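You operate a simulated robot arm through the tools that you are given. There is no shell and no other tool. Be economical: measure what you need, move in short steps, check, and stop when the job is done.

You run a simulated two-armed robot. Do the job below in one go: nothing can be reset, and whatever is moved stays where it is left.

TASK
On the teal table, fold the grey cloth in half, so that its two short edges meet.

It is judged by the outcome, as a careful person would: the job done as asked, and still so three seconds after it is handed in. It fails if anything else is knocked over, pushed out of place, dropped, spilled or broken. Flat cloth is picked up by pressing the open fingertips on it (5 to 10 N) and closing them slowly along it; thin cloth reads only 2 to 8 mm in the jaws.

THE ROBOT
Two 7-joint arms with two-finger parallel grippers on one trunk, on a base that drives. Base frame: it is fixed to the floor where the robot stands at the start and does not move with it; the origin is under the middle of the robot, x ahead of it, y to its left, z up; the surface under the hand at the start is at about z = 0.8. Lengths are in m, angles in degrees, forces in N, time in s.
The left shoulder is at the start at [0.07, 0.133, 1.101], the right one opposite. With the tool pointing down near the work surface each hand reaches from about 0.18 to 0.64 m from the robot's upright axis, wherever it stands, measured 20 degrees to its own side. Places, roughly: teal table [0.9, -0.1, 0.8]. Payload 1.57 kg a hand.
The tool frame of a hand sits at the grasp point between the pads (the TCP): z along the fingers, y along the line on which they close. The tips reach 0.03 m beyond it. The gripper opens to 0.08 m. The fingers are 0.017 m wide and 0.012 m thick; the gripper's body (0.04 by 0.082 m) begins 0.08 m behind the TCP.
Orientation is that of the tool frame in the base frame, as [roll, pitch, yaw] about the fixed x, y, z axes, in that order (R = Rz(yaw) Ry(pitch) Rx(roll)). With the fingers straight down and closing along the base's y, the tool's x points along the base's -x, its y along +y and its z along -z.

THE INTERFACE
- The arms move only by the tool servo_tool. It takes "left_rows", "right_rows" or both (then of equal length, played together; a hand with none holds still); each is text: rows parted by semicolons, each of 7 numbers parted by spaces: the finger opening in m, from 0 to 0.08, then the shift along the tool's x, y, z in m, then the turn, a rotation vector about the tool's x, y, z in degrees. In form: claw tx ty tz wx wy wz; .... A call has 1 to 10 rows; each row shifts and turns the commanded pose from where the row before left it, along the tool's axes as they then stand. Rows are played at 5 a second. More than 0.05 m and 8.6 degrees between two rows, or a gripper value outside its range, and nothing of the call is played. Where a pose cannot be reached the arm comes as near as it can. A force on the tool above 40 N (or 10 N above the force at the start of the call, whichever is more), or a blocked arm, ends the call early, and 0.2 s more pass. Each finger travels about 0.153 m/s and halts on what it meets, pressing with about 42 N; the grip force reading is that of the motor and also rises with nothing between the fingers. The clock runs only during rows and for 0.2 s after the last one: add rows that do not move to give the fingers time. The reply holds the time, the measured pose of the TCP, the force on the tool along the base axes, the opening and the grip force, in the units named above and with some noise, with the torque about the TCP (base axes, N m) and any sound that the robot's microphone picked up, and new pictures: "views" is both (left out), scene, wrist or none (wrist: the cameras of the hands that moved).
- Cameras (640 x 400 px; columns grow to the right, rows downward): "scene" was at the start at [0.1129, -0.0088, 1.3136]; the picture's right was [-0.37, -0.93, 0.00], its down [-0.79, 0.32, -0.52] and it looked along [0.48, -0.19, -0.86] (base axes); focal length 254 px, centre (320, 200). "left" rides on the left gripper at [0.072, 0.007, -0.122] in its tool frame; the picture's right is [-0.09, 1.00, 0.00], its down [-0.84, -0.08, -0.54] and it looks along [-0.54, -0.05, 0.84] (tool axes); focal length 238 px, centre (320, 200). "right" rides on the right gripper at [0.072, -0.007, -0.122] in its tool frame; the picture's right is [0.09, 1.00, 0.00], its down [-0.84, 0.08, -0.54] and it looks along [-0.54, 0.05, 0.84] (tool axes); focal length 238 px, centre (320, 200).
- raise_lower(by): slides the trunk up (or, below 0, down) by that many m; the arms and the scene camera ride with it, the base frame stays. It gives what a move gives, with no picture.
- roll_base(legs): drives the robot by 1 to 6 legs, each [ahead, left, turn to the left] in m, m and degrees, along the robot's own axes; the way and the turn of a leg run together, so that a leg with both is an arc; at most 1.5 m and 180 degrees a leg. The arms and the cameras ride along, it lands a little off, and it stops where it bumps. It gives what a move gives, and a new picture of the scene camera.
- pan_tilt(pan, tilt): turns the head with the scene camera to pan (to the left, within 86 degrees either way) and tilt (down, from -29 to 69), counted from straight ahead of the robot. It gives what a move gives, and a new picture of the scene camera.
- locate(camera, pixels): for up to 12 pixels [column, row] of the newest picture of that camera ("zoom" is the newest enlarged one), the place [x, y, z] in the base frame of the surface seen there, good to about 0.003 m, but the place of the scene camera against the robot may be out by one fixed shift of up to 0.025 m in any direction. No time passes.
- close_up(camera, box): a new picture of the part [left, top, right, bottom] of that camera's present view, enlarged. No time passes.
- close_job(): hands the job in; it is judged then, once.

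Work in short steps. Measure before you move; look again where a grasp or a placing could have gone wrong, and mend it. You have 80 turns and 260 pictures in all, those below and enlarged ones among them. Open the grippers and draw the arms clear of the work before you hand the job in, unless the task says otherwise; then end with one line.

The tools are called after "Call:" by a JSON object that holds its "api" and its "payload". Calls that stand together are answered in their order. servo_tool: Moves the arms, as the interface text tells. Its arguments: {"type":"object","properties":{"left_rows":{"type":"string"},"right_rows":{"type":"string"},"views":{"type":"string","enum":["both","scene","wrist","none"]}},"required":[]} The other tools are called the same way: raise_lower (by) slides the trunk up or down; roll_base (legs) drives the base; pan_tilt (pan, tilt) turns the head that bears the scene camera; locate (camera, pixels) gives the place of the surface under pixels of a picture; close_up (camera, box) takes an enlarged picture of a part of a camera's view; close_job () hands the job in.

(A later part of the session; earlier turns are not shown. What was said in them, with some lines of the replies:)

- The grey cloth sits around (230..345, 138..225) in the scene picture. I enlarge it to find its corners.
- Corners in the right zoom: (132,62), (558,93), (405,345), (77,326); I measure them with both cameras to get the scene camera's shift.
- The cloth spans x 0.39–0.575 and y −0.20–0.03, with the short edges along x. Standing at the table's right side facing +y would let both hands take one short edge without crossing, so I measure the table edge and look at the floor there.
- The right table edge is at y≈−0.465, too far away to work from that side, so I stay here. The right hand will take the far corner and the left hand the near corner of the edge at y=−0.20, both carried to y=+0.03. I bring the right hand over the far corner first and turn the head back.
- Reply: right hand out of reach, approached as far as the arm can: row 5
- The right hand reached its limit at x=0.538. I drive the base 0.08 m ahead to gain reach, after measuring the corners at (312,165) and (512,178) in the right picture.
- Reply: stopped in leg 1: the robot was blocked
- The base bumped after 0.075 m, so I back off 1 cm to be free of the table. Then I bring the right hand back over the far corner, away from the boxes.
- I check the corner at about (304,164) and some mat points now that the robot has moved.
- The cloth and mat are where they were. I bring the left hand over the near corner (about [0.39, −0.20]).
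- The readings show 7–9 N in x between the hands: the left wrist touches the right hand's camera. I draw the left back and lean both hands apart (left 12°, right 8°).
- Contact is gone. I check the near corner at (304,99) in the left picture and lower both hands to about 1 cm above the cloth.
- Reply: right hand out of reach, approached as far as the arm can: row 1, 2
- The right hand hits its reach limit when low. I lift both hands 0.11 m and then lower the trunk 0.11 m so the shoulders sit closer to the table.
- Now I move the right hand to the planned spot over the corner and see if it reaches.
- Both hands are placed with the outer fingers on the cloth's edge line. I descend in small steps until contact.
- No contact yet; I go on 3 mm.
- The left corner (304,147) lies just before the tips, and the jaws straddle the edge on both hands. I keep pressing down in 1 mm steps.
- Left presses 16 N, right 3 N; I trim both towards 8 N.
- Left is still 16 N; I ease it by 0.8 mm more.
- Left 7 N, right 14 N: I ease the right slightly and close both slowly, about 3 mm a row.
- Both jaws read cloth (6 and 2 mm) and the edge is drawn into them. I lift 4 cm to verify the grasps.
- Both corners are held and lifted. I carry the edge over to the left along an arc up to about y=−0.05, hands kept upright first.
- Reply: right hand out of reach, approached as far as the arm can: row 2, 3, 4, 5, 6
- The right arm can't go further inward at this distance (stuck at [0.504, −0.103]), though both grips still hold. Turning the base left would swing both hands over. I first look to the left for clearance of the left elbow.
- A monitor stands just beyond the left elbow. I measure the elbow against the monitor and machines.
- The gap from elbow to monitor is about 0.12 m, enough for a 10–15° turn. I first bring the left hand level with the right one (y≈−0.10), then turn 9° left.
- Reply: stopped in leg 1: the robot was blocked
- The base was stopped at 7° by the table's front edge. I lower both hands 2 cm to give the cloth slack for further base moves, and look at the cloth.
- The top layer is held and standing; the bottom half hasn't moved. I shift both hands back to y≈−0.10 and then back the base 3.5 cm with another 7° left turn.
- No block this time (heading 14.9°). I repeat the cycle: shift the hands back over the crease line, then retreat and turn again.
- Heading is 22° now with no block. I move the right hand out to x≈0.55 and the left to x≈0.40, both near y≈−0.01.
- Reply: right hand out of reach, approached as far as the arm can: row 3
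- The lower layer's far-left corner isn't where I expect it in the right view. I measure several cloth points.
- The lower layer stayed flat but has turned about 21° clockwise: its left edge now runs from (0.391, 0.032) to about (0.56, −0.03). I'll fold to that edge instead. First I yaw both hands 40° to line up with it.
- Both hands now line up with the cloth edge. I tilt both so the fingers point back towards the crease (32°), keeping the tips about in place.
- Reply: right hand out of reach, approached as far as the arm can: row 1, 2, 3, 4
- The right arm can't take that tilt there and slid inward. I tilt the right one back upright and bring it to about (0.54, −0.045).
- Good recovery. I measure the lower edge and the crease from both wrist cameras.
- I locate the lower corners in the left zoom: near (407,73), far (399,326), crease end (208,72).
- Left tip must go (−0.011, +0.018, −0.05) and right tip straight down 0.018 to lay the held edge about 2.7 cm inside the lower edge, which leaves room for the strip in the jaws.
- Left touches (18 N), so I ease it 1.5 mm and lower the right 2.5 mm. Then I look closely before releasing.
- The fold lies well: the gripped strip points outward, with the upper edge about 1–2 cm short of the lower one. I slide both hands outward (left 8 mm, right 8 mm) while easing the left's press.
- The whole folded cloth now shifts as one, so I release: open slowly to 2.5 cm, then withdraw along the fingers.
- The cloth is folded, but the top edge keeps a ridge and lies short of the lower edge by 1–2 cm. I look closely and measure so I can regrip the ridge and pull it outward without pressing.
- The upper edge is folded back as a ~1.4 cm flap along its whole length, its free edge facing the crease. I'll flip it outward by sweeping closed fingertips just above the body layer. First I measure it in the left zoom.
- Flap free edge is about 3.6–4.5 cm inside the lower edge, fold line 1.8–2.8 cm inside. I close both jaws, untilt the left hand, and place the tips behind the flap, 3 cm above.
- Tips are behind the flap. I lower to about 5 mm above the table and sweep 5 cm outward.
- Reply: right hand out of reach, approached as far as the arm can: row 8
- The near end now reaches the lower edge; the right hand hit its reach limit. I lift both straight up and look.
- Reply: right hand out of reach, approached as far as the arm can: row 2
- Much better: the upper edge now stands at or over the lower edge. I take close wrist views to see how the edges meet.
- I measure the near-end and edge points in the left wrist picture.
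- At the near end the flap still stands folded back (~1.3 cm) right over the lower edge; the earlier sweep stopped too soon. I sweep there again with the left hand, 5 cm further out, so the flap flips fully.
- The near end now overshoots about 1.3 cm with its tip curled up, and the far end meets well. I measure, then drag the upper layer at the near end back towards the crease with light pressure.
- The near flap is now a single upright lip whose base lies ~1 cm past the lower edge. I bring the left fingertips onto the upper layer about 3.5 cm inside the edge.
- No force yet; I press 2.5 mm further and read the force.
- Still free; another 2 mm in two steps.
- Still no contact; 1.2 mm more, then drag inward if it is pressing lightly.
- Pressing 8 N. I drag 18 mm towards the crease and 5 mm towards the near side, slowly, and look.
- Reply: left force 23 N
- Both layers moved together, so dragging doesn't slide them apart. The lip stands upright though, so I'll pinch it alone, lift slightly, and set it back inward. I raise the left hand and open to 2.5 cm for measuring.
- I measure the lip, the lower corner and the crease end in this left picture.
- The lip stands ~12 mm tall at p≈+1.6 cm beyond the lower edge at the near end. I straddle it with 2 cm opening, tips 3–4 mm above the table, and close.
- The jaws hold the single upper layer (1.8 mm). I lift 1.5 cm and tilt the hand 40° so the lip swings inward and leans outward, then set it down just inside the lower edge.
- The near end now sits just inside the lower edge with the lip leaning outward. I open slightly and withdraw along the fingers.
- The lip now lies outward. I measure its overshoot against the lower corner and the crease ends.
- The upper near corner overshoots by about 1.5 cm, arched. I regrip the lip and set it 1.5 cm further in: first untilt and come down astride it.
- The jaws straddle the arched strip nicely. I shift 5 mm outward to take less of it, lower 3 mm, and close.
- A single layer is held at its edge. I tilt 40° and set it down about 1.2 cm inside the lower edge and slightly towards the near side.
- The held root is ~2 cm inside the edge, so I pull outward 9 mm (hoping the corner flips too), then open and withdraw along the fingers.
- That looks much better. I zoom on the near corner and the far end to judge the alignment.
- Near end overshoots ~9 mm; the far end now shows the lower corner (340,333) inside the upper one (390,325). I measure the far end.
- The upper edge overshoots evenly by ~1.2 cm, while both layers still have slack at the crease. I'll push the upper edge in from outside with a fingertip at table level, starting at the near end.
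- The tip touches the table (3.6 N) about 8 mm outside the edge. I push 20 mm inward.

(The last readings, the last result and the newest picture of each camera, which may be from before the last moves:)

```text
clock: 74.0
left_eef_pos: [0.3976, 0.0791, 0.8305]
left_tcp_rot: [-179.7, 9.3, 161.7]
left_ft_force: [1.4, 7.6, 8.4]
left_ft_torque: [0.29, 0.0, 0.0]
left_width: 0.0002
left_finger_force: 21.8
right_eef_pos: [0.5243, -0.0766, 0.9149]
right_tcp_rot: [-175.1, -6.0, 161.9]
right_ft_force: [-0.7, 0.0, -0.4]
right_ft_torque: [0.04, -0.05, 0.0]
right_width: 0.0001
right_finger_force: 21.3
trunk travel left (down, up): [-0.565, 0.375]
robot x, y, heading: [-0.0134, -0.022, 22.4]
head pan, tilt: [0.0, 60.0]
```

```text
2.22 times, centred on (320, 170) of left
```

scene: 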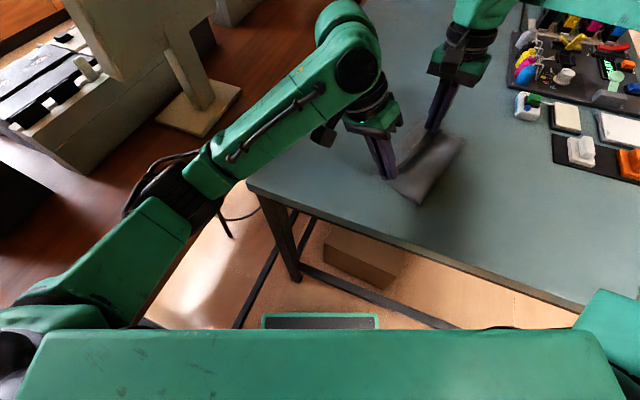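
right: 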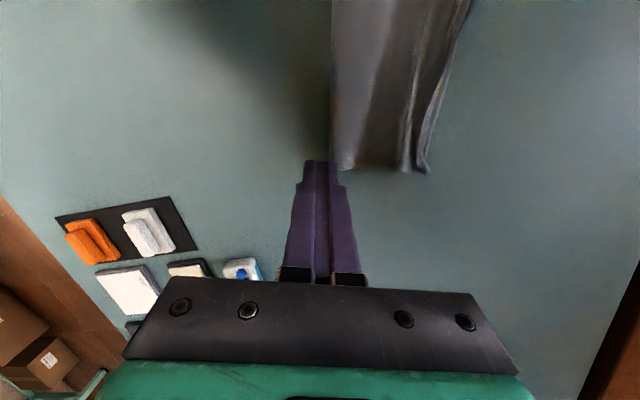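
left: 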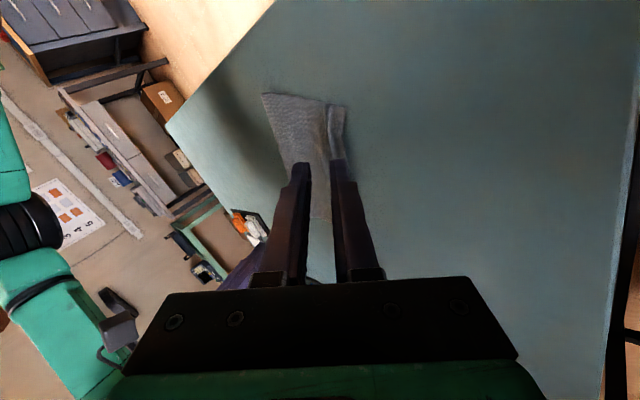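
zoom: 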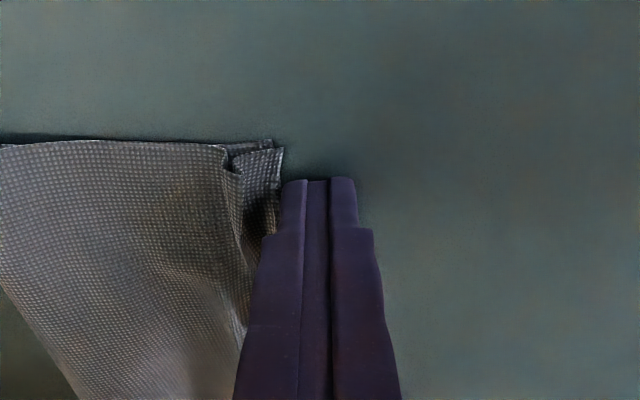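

The near edges now align within a few mm, and the push also meets the lower edge. I repeat at mid-edge: back off, go 6.5 cm along, and push in again.

Call:
{"api": "servo_tool", "payload": {"left_rows": "0 0 0.03 -0.002 0 0 0; 0 -0.0321 0 0.0052 0 0 0; 0 -0.0321 0 0.0052 0 0 0; 0 0 0 0.002 0 0 0; 0 0 -0.006 0 0 0 0; 0 0 -0.006 0 0 0 0; 0 0 -0.006 0 0 0 0; 0 0 -0.005 0 0 0 0; 0 0 -0.004 0 0 0 0; 0 0 0 0 0 0 0", "views": "wrist"}}

Call:
{"api": "close_up", "payload": {"camera": "left", "box": [200, 80, 440, 260]}}

Call:
{"api": "close_up", "payload": {"camera": "right", "box": [300, 0, 520, 190]}}

```text
clock: 76.2
left_eef_pos: [0.4596, 0.0602, 0.8317]
left_tcp_rot: [-179.7, 9.2, 161.7]
left_ft_force: [1.7, 5.0, 7.3]
left_ft_torque: [0.2, -0.03, -0.03]
left_width: 0.0
left_finger_force: 21.2
right_eef_pos: [0.5246, -0.0778, 0.9138]
right_tcp_rot: [-175.0, -6.0, 161.9]
right_ft_force: [-0.4, -0.1, -0.2]
right_ft_torque: [0.03, 0.02, -0.01]
right_width: 0.0
right_finger_force: 20.9
trunk travel left (down, up): [-0.565, 0.375]
robot x, y, heading: [-0.0101, -0.0212, 22.0]
head pan, tilt: [0.0, 60.0]
```

left: 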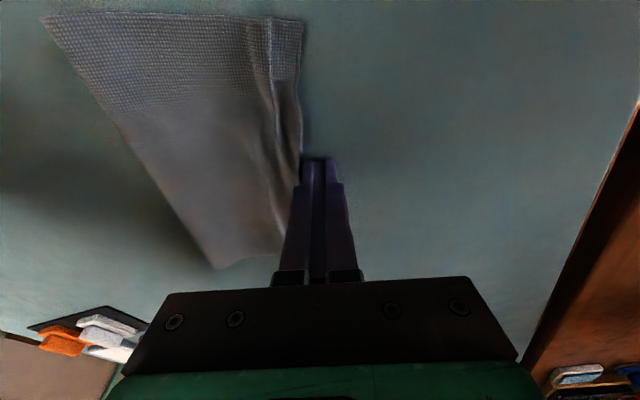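

```text
2.22 times, centred on (320, 170) of left
```

zoom: 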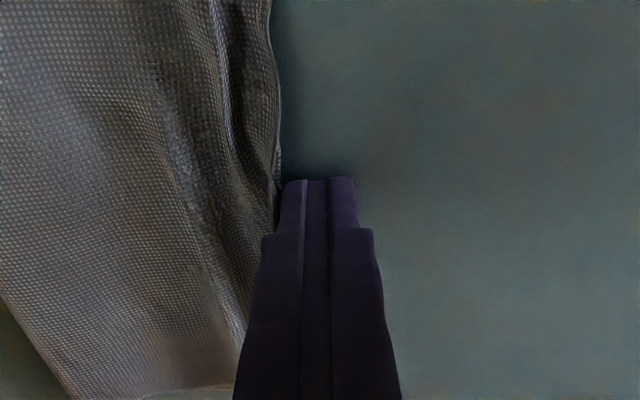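

```text
2.11 times, centred on (410, 95) of right
```

zoom: 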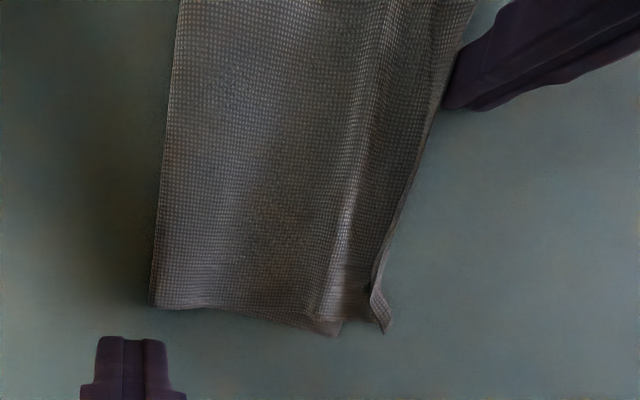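

Mid-edge aligned. Now the far end: back off, move 8 cm along, and push the far lip in.

Call:
{"api": "servo_tool", "payload": {"left_rows": "0 0 0.03 -0.002 0 0 0; 0 -0.0403 0 0.0065 0 0 0; 0 -0.0403 0 0.0065 0 0 0; 0 0 0 0.002 0 0 0; 0 0 -0.006 0 0 0 0; 0 0 -0.006 0 0 0 0; 0 0 -0.006 0 0 0 0; 0 0 -0.005 0 0 0 0; 0 0 -0.004 0 0 0 0; 0 0 0 0 0 0 0", "views": "wrist"}}

Call:
{"api": "close_up", "payload": {"camera": "right", "box": [300, 0, 520, 190]}}

```text
clock: 78.4
left_eef_pos: [0.5297, 0.0405, 0.8309]
left_tcp_rot: [-179.8, 9.2, 161.7]
left_ft_force: [0.1, 0.4, 0.5]
left_ft_torque: [0.01, 0.0, 0.01]
left_width: 0.0
left_finger_force: 21.3
left hand out of reach, approached as far as the arm can: row 3
right_eef_pos: [0.5245, -0.079, 0.9137]
right_tcp_rot: [-175.1, -6.1, 161.8]
right_ft_force: [0.3, -0.2, -0.1]
right_ft_torque: [0.0, -0.01, 0.04]
right_width: 0.0
right_finger_force: 21.3
trunk travel left (down, up): [-0.565, 0.375]
robot x, y, heading: [-0.0156, -0.0219, 22.0]
head pan, tilt: [0.0, 60.0]
```

left: 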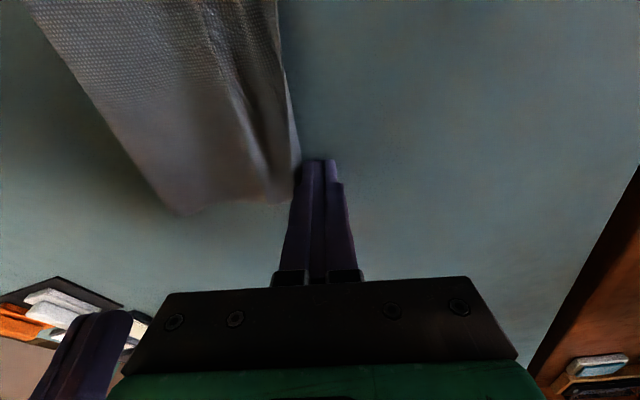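

```text
2.11 times, centred on (410, 95) of right
```

zoom: 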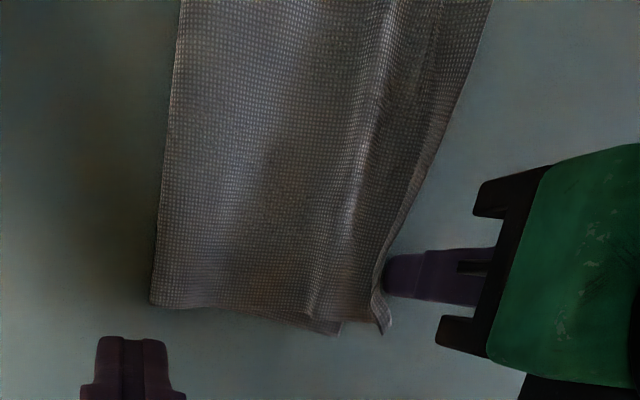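

The far lip has just been touched; I push 14 mm further.

Call:
{"api": "servo_tool", "payload": {"left_rows": "0 0 -0.005 0 0 0 0; 0 0 -0.005 0 0 0 0; 0 0 -0.004 0 0 0 0; 0 0 0 0 0 0 0", "views": "none"}}

Call:
{"api": "close_up", "payload": {"camera": "right", "box": [300, 0, 520, 190]}}

Call:
{"api": "close_up", "payload": {"camera": "left", "box": [180, 40, 400, 240]}}

```text
clock: 79.4
left_eef_pos: [0.5241, 0.0285, 0.8311]
left_tcp_rot: [-179.6, 9.1, 161.7]
left_ft_force: [-0.2, 0.3, -0.3]
left_ft_torque: [0.0, 0.03, 0.0]
left_width: 0.0
left_finger_force: 21.6
right_eef_pos: [0.5254, -0.0788, 0.9146]
right_tcp_rot: [-175.1, -6.0, 161.9]
right_ft_force: [-0.8, 0.7, -0.6]
right_ft_torque: [0.01, 0.03, 0.0]
right_width: 0.0
right_finger_force: 21.7
trunk travel left (down, up): [-0.565, 0.375]
robot x, y, heading: [-0.0135, -0.0205, 22.1]
head pan, tilt: [0.0, 60.0]
```

```text
2.11 times, centred on (410, 95) of right
```

zoom: 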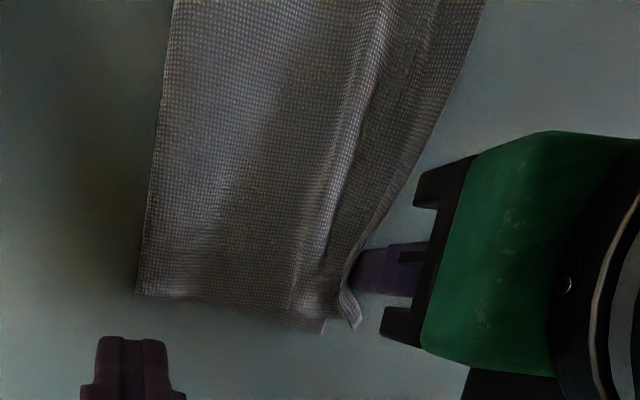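

```text
2.00 times, centred on (290, 140) of left
```

zoom: 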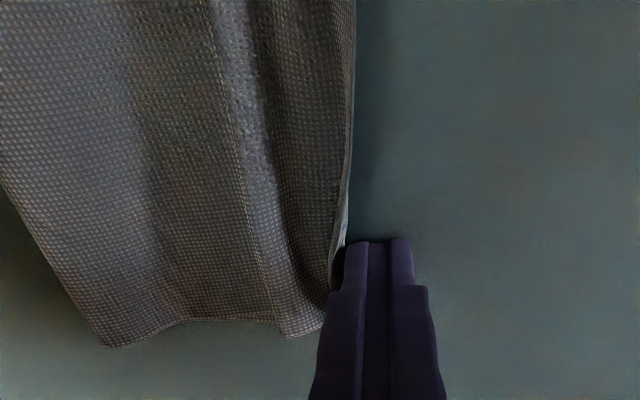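

The far end is closer (≈1 cm, lip standing). Now I flatten the fold line: both hands go over the crease roll to pinch it and draw it outwards, taking up the slack.

Call:
{"api": "servo_tool", "payload": {"left_rows": "0.03 0 0.01 0 0 0 0; 0.03 -0.0055 0 -0.0345 0 0 0; 0.03 -0.0055 0 -0.0345 0 0 0; 0.03 0.0338 -0.0216 -0.0055 0 0 0; 0.03 0.0338 -0.0216 -0.0055 0 0 0; 0.03 0.0338 -0.0265 -0.0055 0 0 0; 0.03 0.0338 -0.0265 -0.0055 0 0 0; 0.03 0 0 0 0 0 0", "right_rows": "0.03 0 0 0 0 0 0; 0.03 0 0 0 0 0 0; 0.03 0 0 0 0 0 0; 0.03 0 0 0 0 0 0; 0.03 0 0 0 0 0 0; 0.03 0.0159 0.0088 0.001 0 0 0; 0.03 0.0158 0.0088 0.0009 0 0 0; 0.03 0 0 0 0 0 0", "views": "both"}}

Call:
{"api": "close_up", "payload": {"camera": "scene", "box": [340, 95, 480, 215]}}

```text
clock: 81.2
left_eef_pos: [0.3674, -0.0073, 0.8894]
left_tcp_rot: [-179.7, 9.0, 161.8]
left_ft_force: [0.3, -0.2, 0.9]
left_ft_torque: [0.02, 0.01, 0.03]
left_width: 0.0299
left_finger_force: 0.0
left hand out of reach, approached as far as the arm can: row 3
right_eef_pos: [0.4995, -0.0527, 0.9132]
right_tcp_rot: [-175.2, -6.1, 161.9]
right_ft_force: [0.1, 0.3, 0.3]
right_ft_torque: [-0.01, 0.0, 0.03]
right_width: 0.0298
right_finger_force: 0.0
trunk travel left (down, up): [-0.565, 0.375]
robot x, y, heading: [-0.0127, -0.0195, 22.1]
head pan, tilt: [0.0, 60.0]
```

scene: 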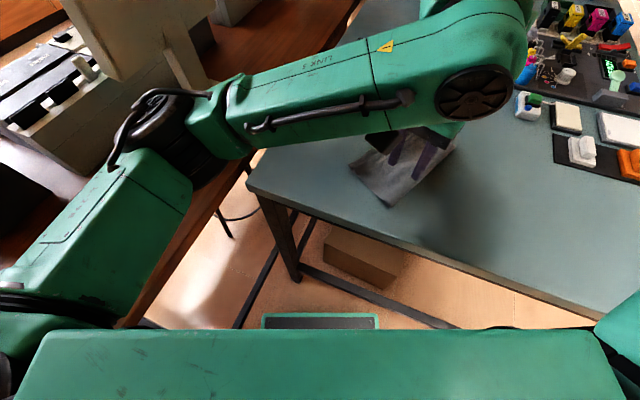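
right: 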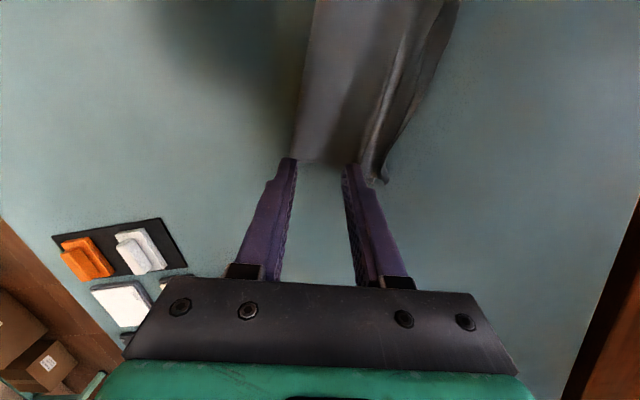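
left: 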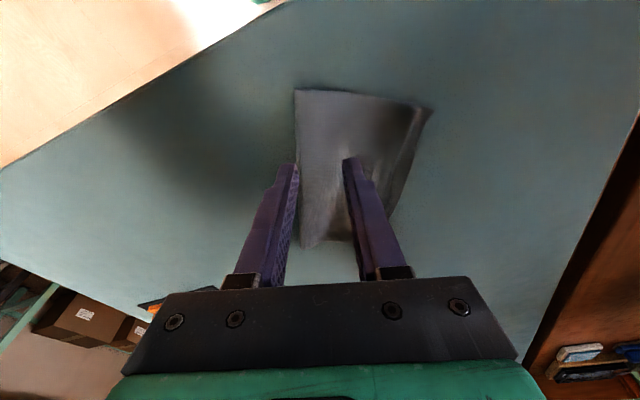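

```text
3.33 times, centred on (410, 155) of scene
```

zoom: 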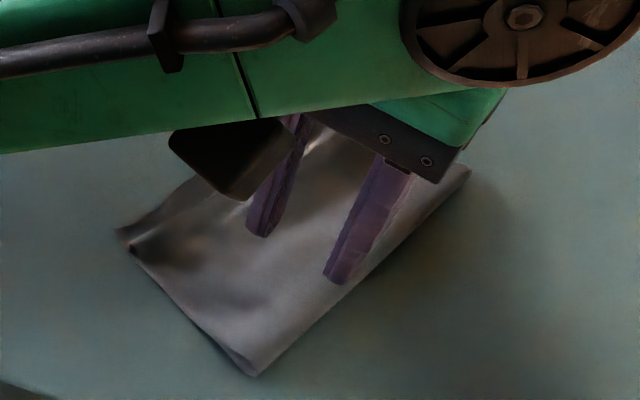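

I measure the crease line, edges and corners from both wrist views before gripping.

Call:
{"api": "locate", "payload": {"camera": "left", "pixels": [[296, 92], [297, 110], [299, 150], [302, 243], [431, 110], [424, 108], [420, 150], [400, 190], [410, 120]]}}

Call:
{"api": "locate", "payload": {"camera": "right", "pixels": [[316, 10], [303, 100], [297, 155], [372, 182], [387, 182], [395, 140], [457, 10], [430, 85]]}}

Call:
{"api": "close_up", "payload": {"camera": "left", "box": [270, 70, 450, 260]}}

Call:
{"api": "close_up", "payload": {"camera": "right", "box": [280, 0, 480, 200]}}

```text
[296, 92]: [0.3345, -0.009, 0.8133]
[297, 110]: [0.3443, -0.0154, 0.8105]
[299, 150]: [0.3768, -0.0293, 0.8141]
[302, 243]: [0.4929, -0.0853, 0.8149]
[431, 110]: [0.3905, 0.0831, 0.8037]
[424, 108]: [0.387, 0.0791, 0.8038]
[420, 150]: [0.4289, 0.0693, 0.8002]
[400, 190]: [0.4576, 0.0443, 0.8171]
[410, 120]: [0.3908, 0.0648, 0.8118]
```

```text
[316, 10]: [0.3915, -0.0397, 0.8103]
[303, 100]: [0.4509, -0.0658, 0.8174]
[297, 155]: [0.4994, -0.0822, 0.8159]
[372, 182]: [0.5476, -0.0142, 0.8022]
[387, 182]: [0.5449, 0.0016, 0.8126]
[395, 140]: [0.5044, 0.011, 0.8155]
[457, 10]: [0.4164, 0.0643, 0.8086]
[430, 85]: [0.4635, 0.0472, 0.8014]
```

```text
2.11 times, centred on (360, 165) of left
```

zoom: 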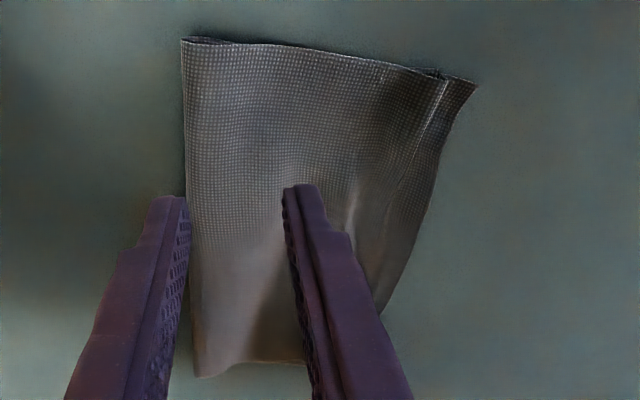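

```text
2.00 times, centred on (380, 100) of right
```

zoom: 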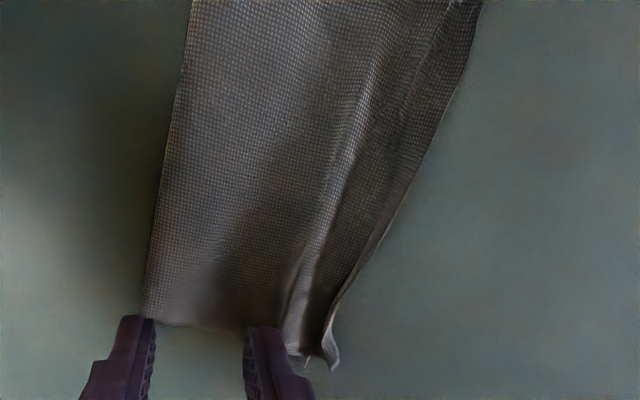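

Edges now nearly meet along their length; the crease roll is still ~1.3 cm tall with slack, most at the far end. I lower both jaws astride the crease and pinch it.

Call:
{"api": "servo_tool", "payload": {"left_rows": "0.03 0 -0.009 0 0 0 0; 0.03 0.0053 0 0.027 0 0 0; 0.03 0.0053 0 0.027 0 0 0; 0.03 0 0 0 0 0 0; 0.022 0 0 0 0 0 0; 0.015 0 0 0 0 0 0; 0.008 0 0 0 0 0 0; 0 0 0 0 0 0 0; 0 0 0 0 0 0 0", "right_rows": "0.03 0 -0.0102 0 0 0 0; 0.03 -0.0025 0 0.0394 0 0 0; 0.03 -0.0024 0 0.0394 0 0 0; 0.03 0 0 0 0 0 0; 0.022 0 0 0 0 0 0; 0.015 0 0 0 0 0 0; 0.008 0 0 0 0 0 0; 0 0 0 0 0 0 0; 0 0 0 0 0 0 0", "views": "wrist"}}

```text
clock: 83.2
left_eef_pos: [0.3604, -0.0149, 0.835]
left_tcp_rot: [-179.8, 9.1, 161.7]
left_ft_force: [-0.1, 1.3, 0.9]
left_ft_torque: [-0.02, 0.0, 0.01]
left_width: 0.0021
left_finger_force: 23.7
right_eef_pos: [0.4924, -0.0674, 0.8363]
right_tcp_rot: [-175.1, -6.1, 161.9]
right_ft_force: [-0.7, 0.1, -0.9]
right_ft_torque: [0.0, -0.02, -0.01]
right_width: 0.0017
right_finger_force: 23.5
trunk travel left (down, up): [-0.565, 0.375]
robot x, y, heading: [-0.0122, -0.0207, 22.3]
head pan, tilt: [0.0, 60.0]
```

right: 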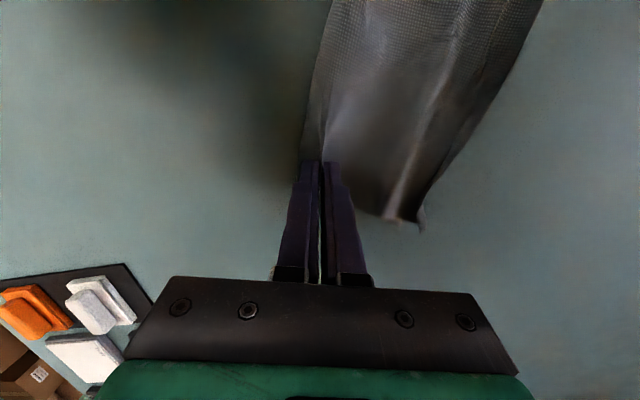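
left: 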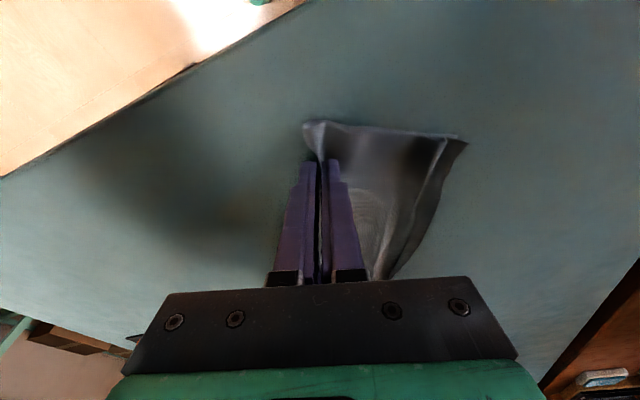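

Both hold the crease. I draw it outward: left 8 mm, right 18 mm, and check that the edges stay put.

Call:
{"api": "servo_tool", "payload": {"left_rows": "0 0 -0.002 0 0 0 0; 0 0 -0.002 0 0 0 0; 0 0 -0.002 0 0 0 0; 0 0 -0.002 0 0 0 0; 0 0 0 0 0 0 0", "right_rows": "0 0 -0.0045 -0.0004 0 0 0; 0 0 -0.0045 -0.0004 0 0 0; 0 0 -0.0045 -0.0004 0 0 0; 0 0 -0.0045 -0.0004 0 0 0; 0 0 0 0 0 0 0", "views": "wrist"}}

Call:
{"api": "close_up", "payload": {"camera": "right", "box": [280, 0, 560, 240]}}

Call:
{"api": "locate", "payload": {"camera": "left", "pixels": [[465, 141], [457, 137], [450, 170]]}}

```text
clock: 84.4
left_eef_pos: [0.359, -0.0228, 0.8351]
left_tcp_rot: [-179.8, 9.1, 161.8]
left_ft_force: [-0.1, 0.2, 2.5]
left_ft_torque: [-0.03, 0.05, 0.01]
left_width: 0.002
left_finger_force: 23.2
right_eef_pos: [0.4855, -0.0845, 0.8381]
right_tcp_rot: [-175.1, -6.1, 161.9]
right_ft_force: [-0.2, 0.5, 1.3]
right_ft_torque: [0.01, 0.01, 0.0]
right_width: 0.0018
right_finger_force: 23.2
trunk travel left (down, up): [-0.565, 0.375]
robot x, y, heading: [-0.0128, -0.0221, 22.4]
head pan, tilt: [0.0, 60.0]
```

right: 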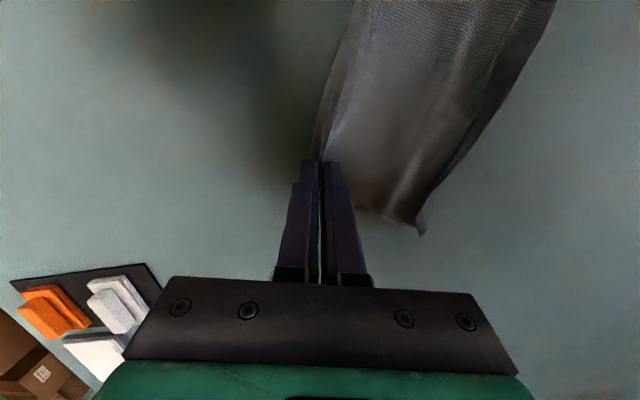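
left: 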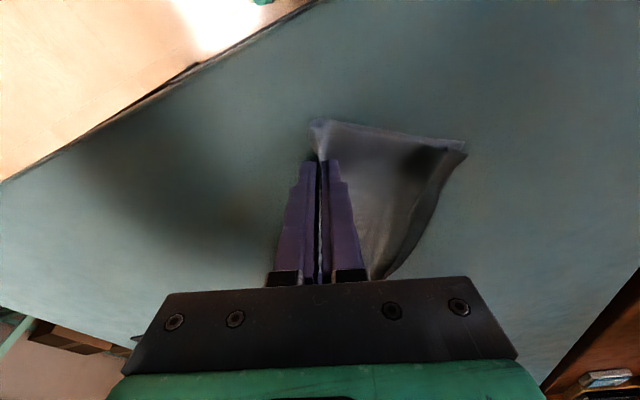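

```text
1.67 times, centred on (420, 120) of right
```

zoom: 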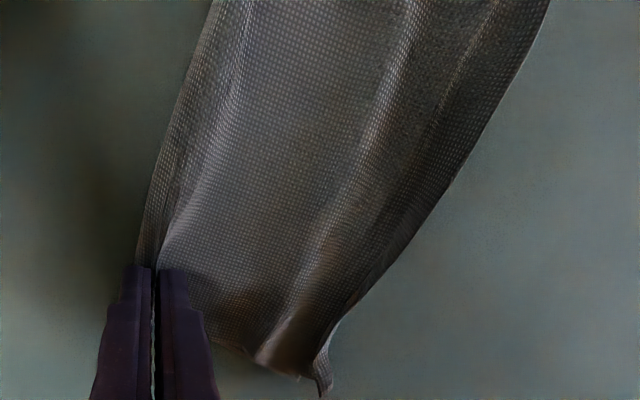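

```text
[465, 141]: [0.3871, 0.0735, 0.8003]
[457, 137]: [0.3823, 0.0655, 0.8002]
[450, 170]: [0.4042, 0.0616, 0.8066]
```

The near end moved with the pull, so it is taut there. I check whether the far corner moved too.

Call:
{"api": "locate", "payload": {"camera": "zoom", "pixels": [[285, 372], [323, 388], [318, 350], [345, 310], [430, 200], [520, 60], [255, 358], [140, 250]]}}

```text
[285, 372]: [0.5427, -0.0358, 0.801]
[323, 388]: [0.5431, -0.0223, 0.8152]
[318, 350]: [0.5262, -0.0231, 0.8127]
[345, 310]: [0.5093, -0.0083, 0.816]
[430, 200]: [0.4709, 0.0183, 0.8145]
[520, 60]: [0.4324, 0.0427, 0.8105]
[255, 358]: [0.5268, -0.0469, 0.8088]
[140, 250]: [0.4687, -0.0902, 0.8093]
```

Pulling only slides the whole cloth, so I release the crease and instead sweep the far wave towards the crease. First open, lift both, and place the right fingertips just inside the far edge.

Call:
{"api": "servo_tool", "payload": {"left_rows": "0.006 0 0 0 0 0 0; 0.014 0 0 0 0 0 0; 0.02 0 0 -0.005 0 0 0; 0.02 -0.005 0 -0.03 0 0 0; 0.02 -0.005 0 -0.03 0 0 0; 0.02 0 0.03 0 0 0 0; 0.02 0 0.04 0 0 0 0; 0.02 0 0.04 0 0 0 0; 0.02 0 0 0 0 0 0", "right_rows": "0.006 0 0 0 0 0 0; 0.014 0 0 0 0 0 0; 0.02 0 0 -0.005 0 0 0; 0.02 0.002 0 -0.025 0 0 0; 0.01 0.002 0 -0.025 0 0 0; 0 -0.008 0.0292 -0.0035 0 0 0; 0 -0.008 0.0292 -0.0035 0 0 0; 0 0 0 0 0 0 0; 0 0 0 0 0 0 0", "views": "both"}}

Call:
{"api": "close_up", "payload": {"camera": "scene", "box": [340, 95, 480, 215]}}

Call:
{"api": "close_up", "payload": {"camera": "right", "box": [200, 0, 440, 220]}}

```text
clock: 86.4
left_eef_pos: [0.3936, 0.081, 0.9004]
left_tcp_rot: [-179.8, 9.1, 161.7]
left_ft_force: [0.3, 0.4, -0.1]
left_ft_torque: [-0.01, 0.02, 0.0]
left_width: 0.0198
left_finger_force: 0.1
right_eef_pos: [0.5227, -0.0278, 0.8954]
right_tcp_rot: [-175.0, -6.1, 161.9]
right_ft_force: [0.7, -0.4, -0.6]
right_ft_torque: [-0.02, 0.01, 0.0]
right_width: 0.0
right_finger_force: 21.1
trunk travel left (down, up): [-0.565, 0.375]
robot x, y, heading: [-0.012, -0.0201, 22.2]
head pan, tilt: [0.0, 60.0]
```

scene: 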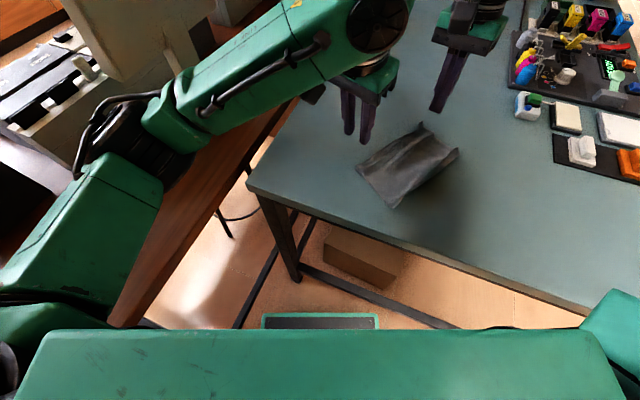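
right: 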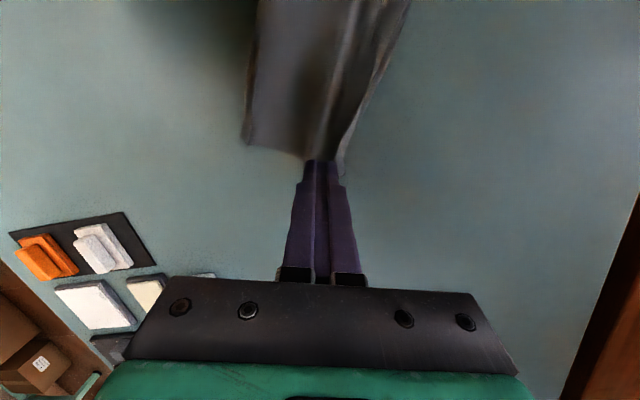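
left: 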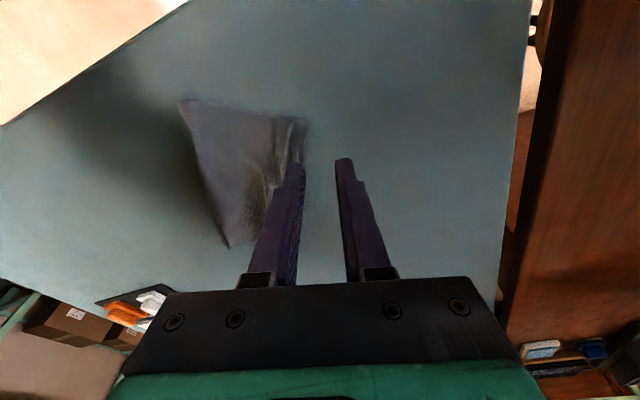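

```text
3.33 times, centred on (410, 155) of scene
```

zoom: 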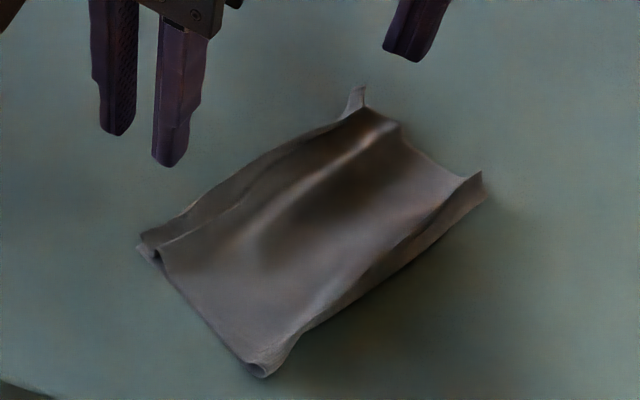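

```text
1.82 times, centred on (320, 110) of right
```

zoom: 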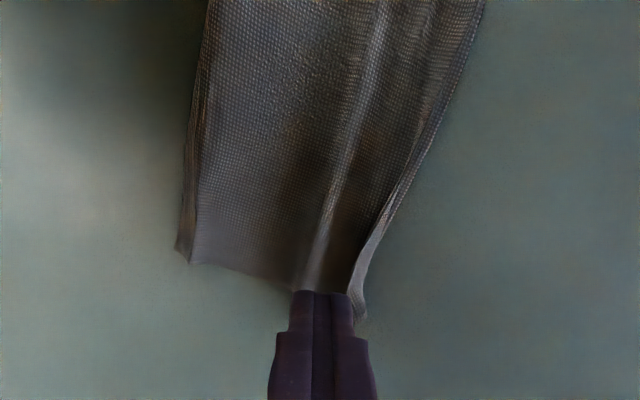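

The edges meet all along, with a wave left at the far half and a raised crease. I lower the right fingertips behind the wave and sweep it 4.5 cm towards the crease, without pressing.

Call:
{"api": "servo_tool", "payload": {"right_rows": "0 -0.0032 0.0025 0.0292 0 0 0; 0 -0.0031 0.0025 0.0292 0 0 0; 0 0 -0.0075 0.0006 0 0 0; 0 0 -0.0075 0.0006 0 0 0; 0 0 -0.0075 0.0006 0 0 0; 0 0 -0.0075 0.0006 0 0 0; 0 0 -0.0075 0.0006 0 0 0; 0 0 -0.0075 0.0006 0 0 0; 0 0 0 0 0 0 0", "views": "wrist"}}

Call:
{"api": "close_up", "payload": {"camera": "scene", "box": [340, 95, 480, 215]}}

```text
clock: 88.4
left_eef_pos: [0.3941, 0.0814, 0.9002]
left_tcp_rot: [-179.8, 9.1, 161.6]
left_ft_force: [0.2, -0.7, 0.3]
left_ft_torque: [0.0, -0.03, -0.03]
left_width: 0.0201
left_finger_force: 0.1
right_eef_pos: [0.5093, -0.0732, 0.8363]
right_tcp_rot: [-175.1, -6.1, 161.9]
right_ft_force: [-0.3, 0.2, 0.2]
right_ft_torque: [0.0, 0.02, 0.02]
right_width: 0.0001
right_finger_force: 21.2
trunk travel left (down, up): [-0.565, 0.375]
robot x, y, heading: [-0.0118, -0.0189, 22.1]
head pan, tilt: [0.0, 60.0]
```

right: 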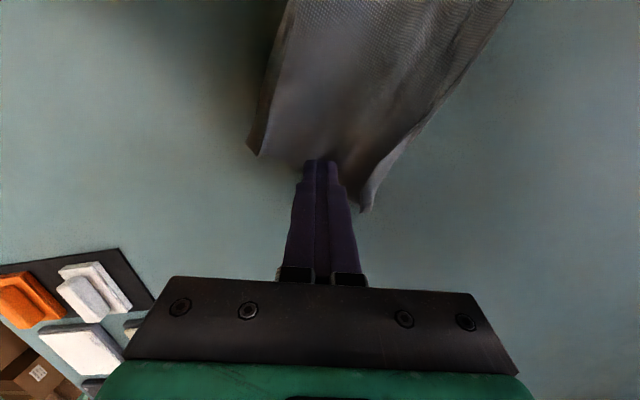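

```text
3.33 times, centred on (410, 155) of scene
5 turns are left
```

zoom: 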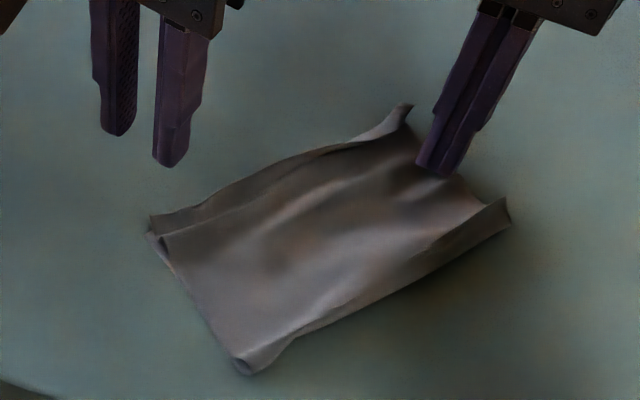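

The wave is gone and the fold lies fairly flat with the edges together. I have few turns left, so I lift both hands straight up and clear, with grippers open.

Call:
{"api": "servo_tool", "payload": {"left_rows": "0.04 -0.004 0 -0.03 0 0 0; 0.05 -0.004 0.03 -0.02 0 0 0; 0.06 0 0.03 0 0 0 0; 0.06 0 0 0 0 0 0; 0.06 0 0 0 0 0 0", "right_rows": "0 0.0035 -0.003 -0.035 0 0 0; 0 0.0035 -0.003 -0.035 0 0 0; 0.02 0.002 -0.03 -0.02 0 0 0; 0.04 0.01 -0.04 0 0 0 0; 0.05 0 -0.04 0 0 0 0", "views": "both"}}

Call:
{"api": "close_up", "payload": {"camera": "scene", "box": [340, 95, 480, 215]}}

```text
clock: 89.6
left_eef_pos: [0.4115, 0.1379, 0.951]
left_tcp_rot: [-179.8, 9.0, 161.7]
left_ft_force: [-0.2, 0.5, 0.2]
left_ft_torque: [0.04, 0.01, 0.01]
left_width: 0.06
left_finger_force: 0.0
right_eef_pos: [0.4675, -0.1728, 0.9356]
right_tcp_rot: [-175.2, -6.1, 162.1]
right_ft_force: [0.0, -0.5, -0.5]
right_ft_torque: [0.06, -0.01, 0.01]
right_width: 0.0499
right_finger_force: 0.1
trunk travel left (down, up): [-0.565, 0.375]
robot x, y, heading: [-0.0132, -0.0209, 22.3]
head pan, tilt: [0.0, 60.0]
```

scene: 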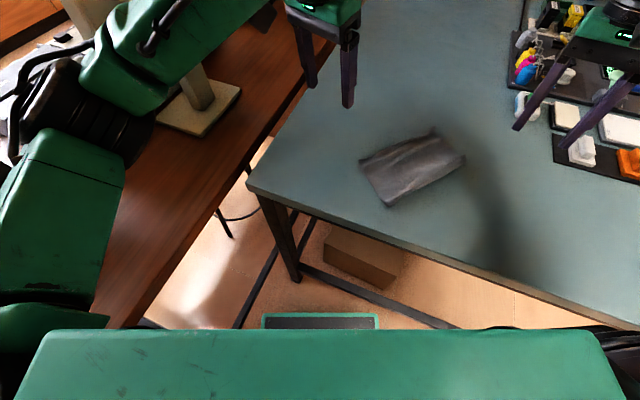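
right: 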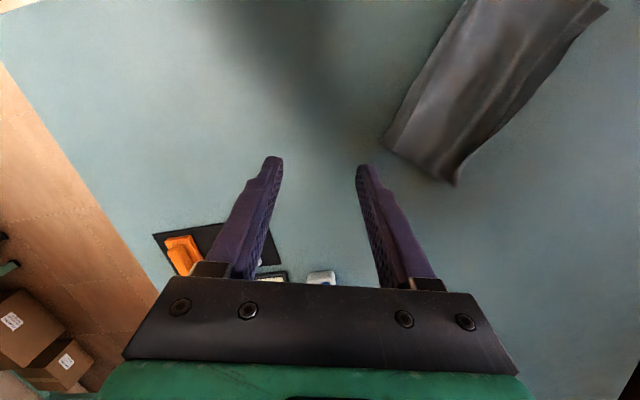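
left: 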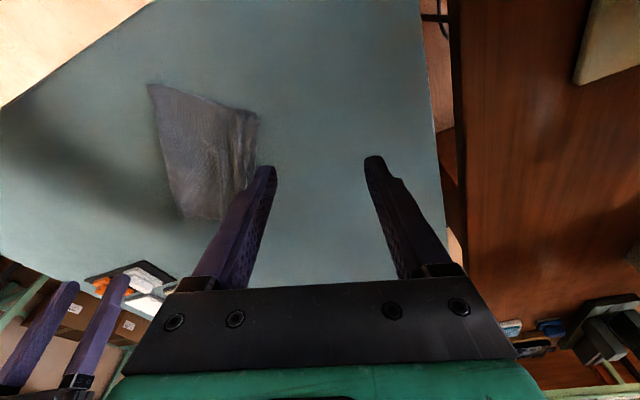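

```text
3.33 times, centred on (410, 155) of scene
4 turns are left
```

zoom: 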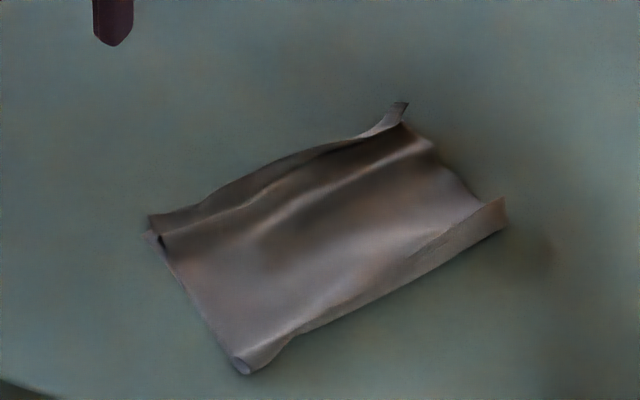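

The cloth lies folded with its two short edges together, the other items are where they were, and both hands are open and clear. I hand the job in.

Call:
{"api": "close_job", "payload": {}}

```text
The job is handed in.
```

The grey cloth is folded in half on the teal table, with its short edges together to within about 1 cm. It has a slight wave and a raised crease, and it lies turned from where it started. Nothing else was knocked over or visibly moved.
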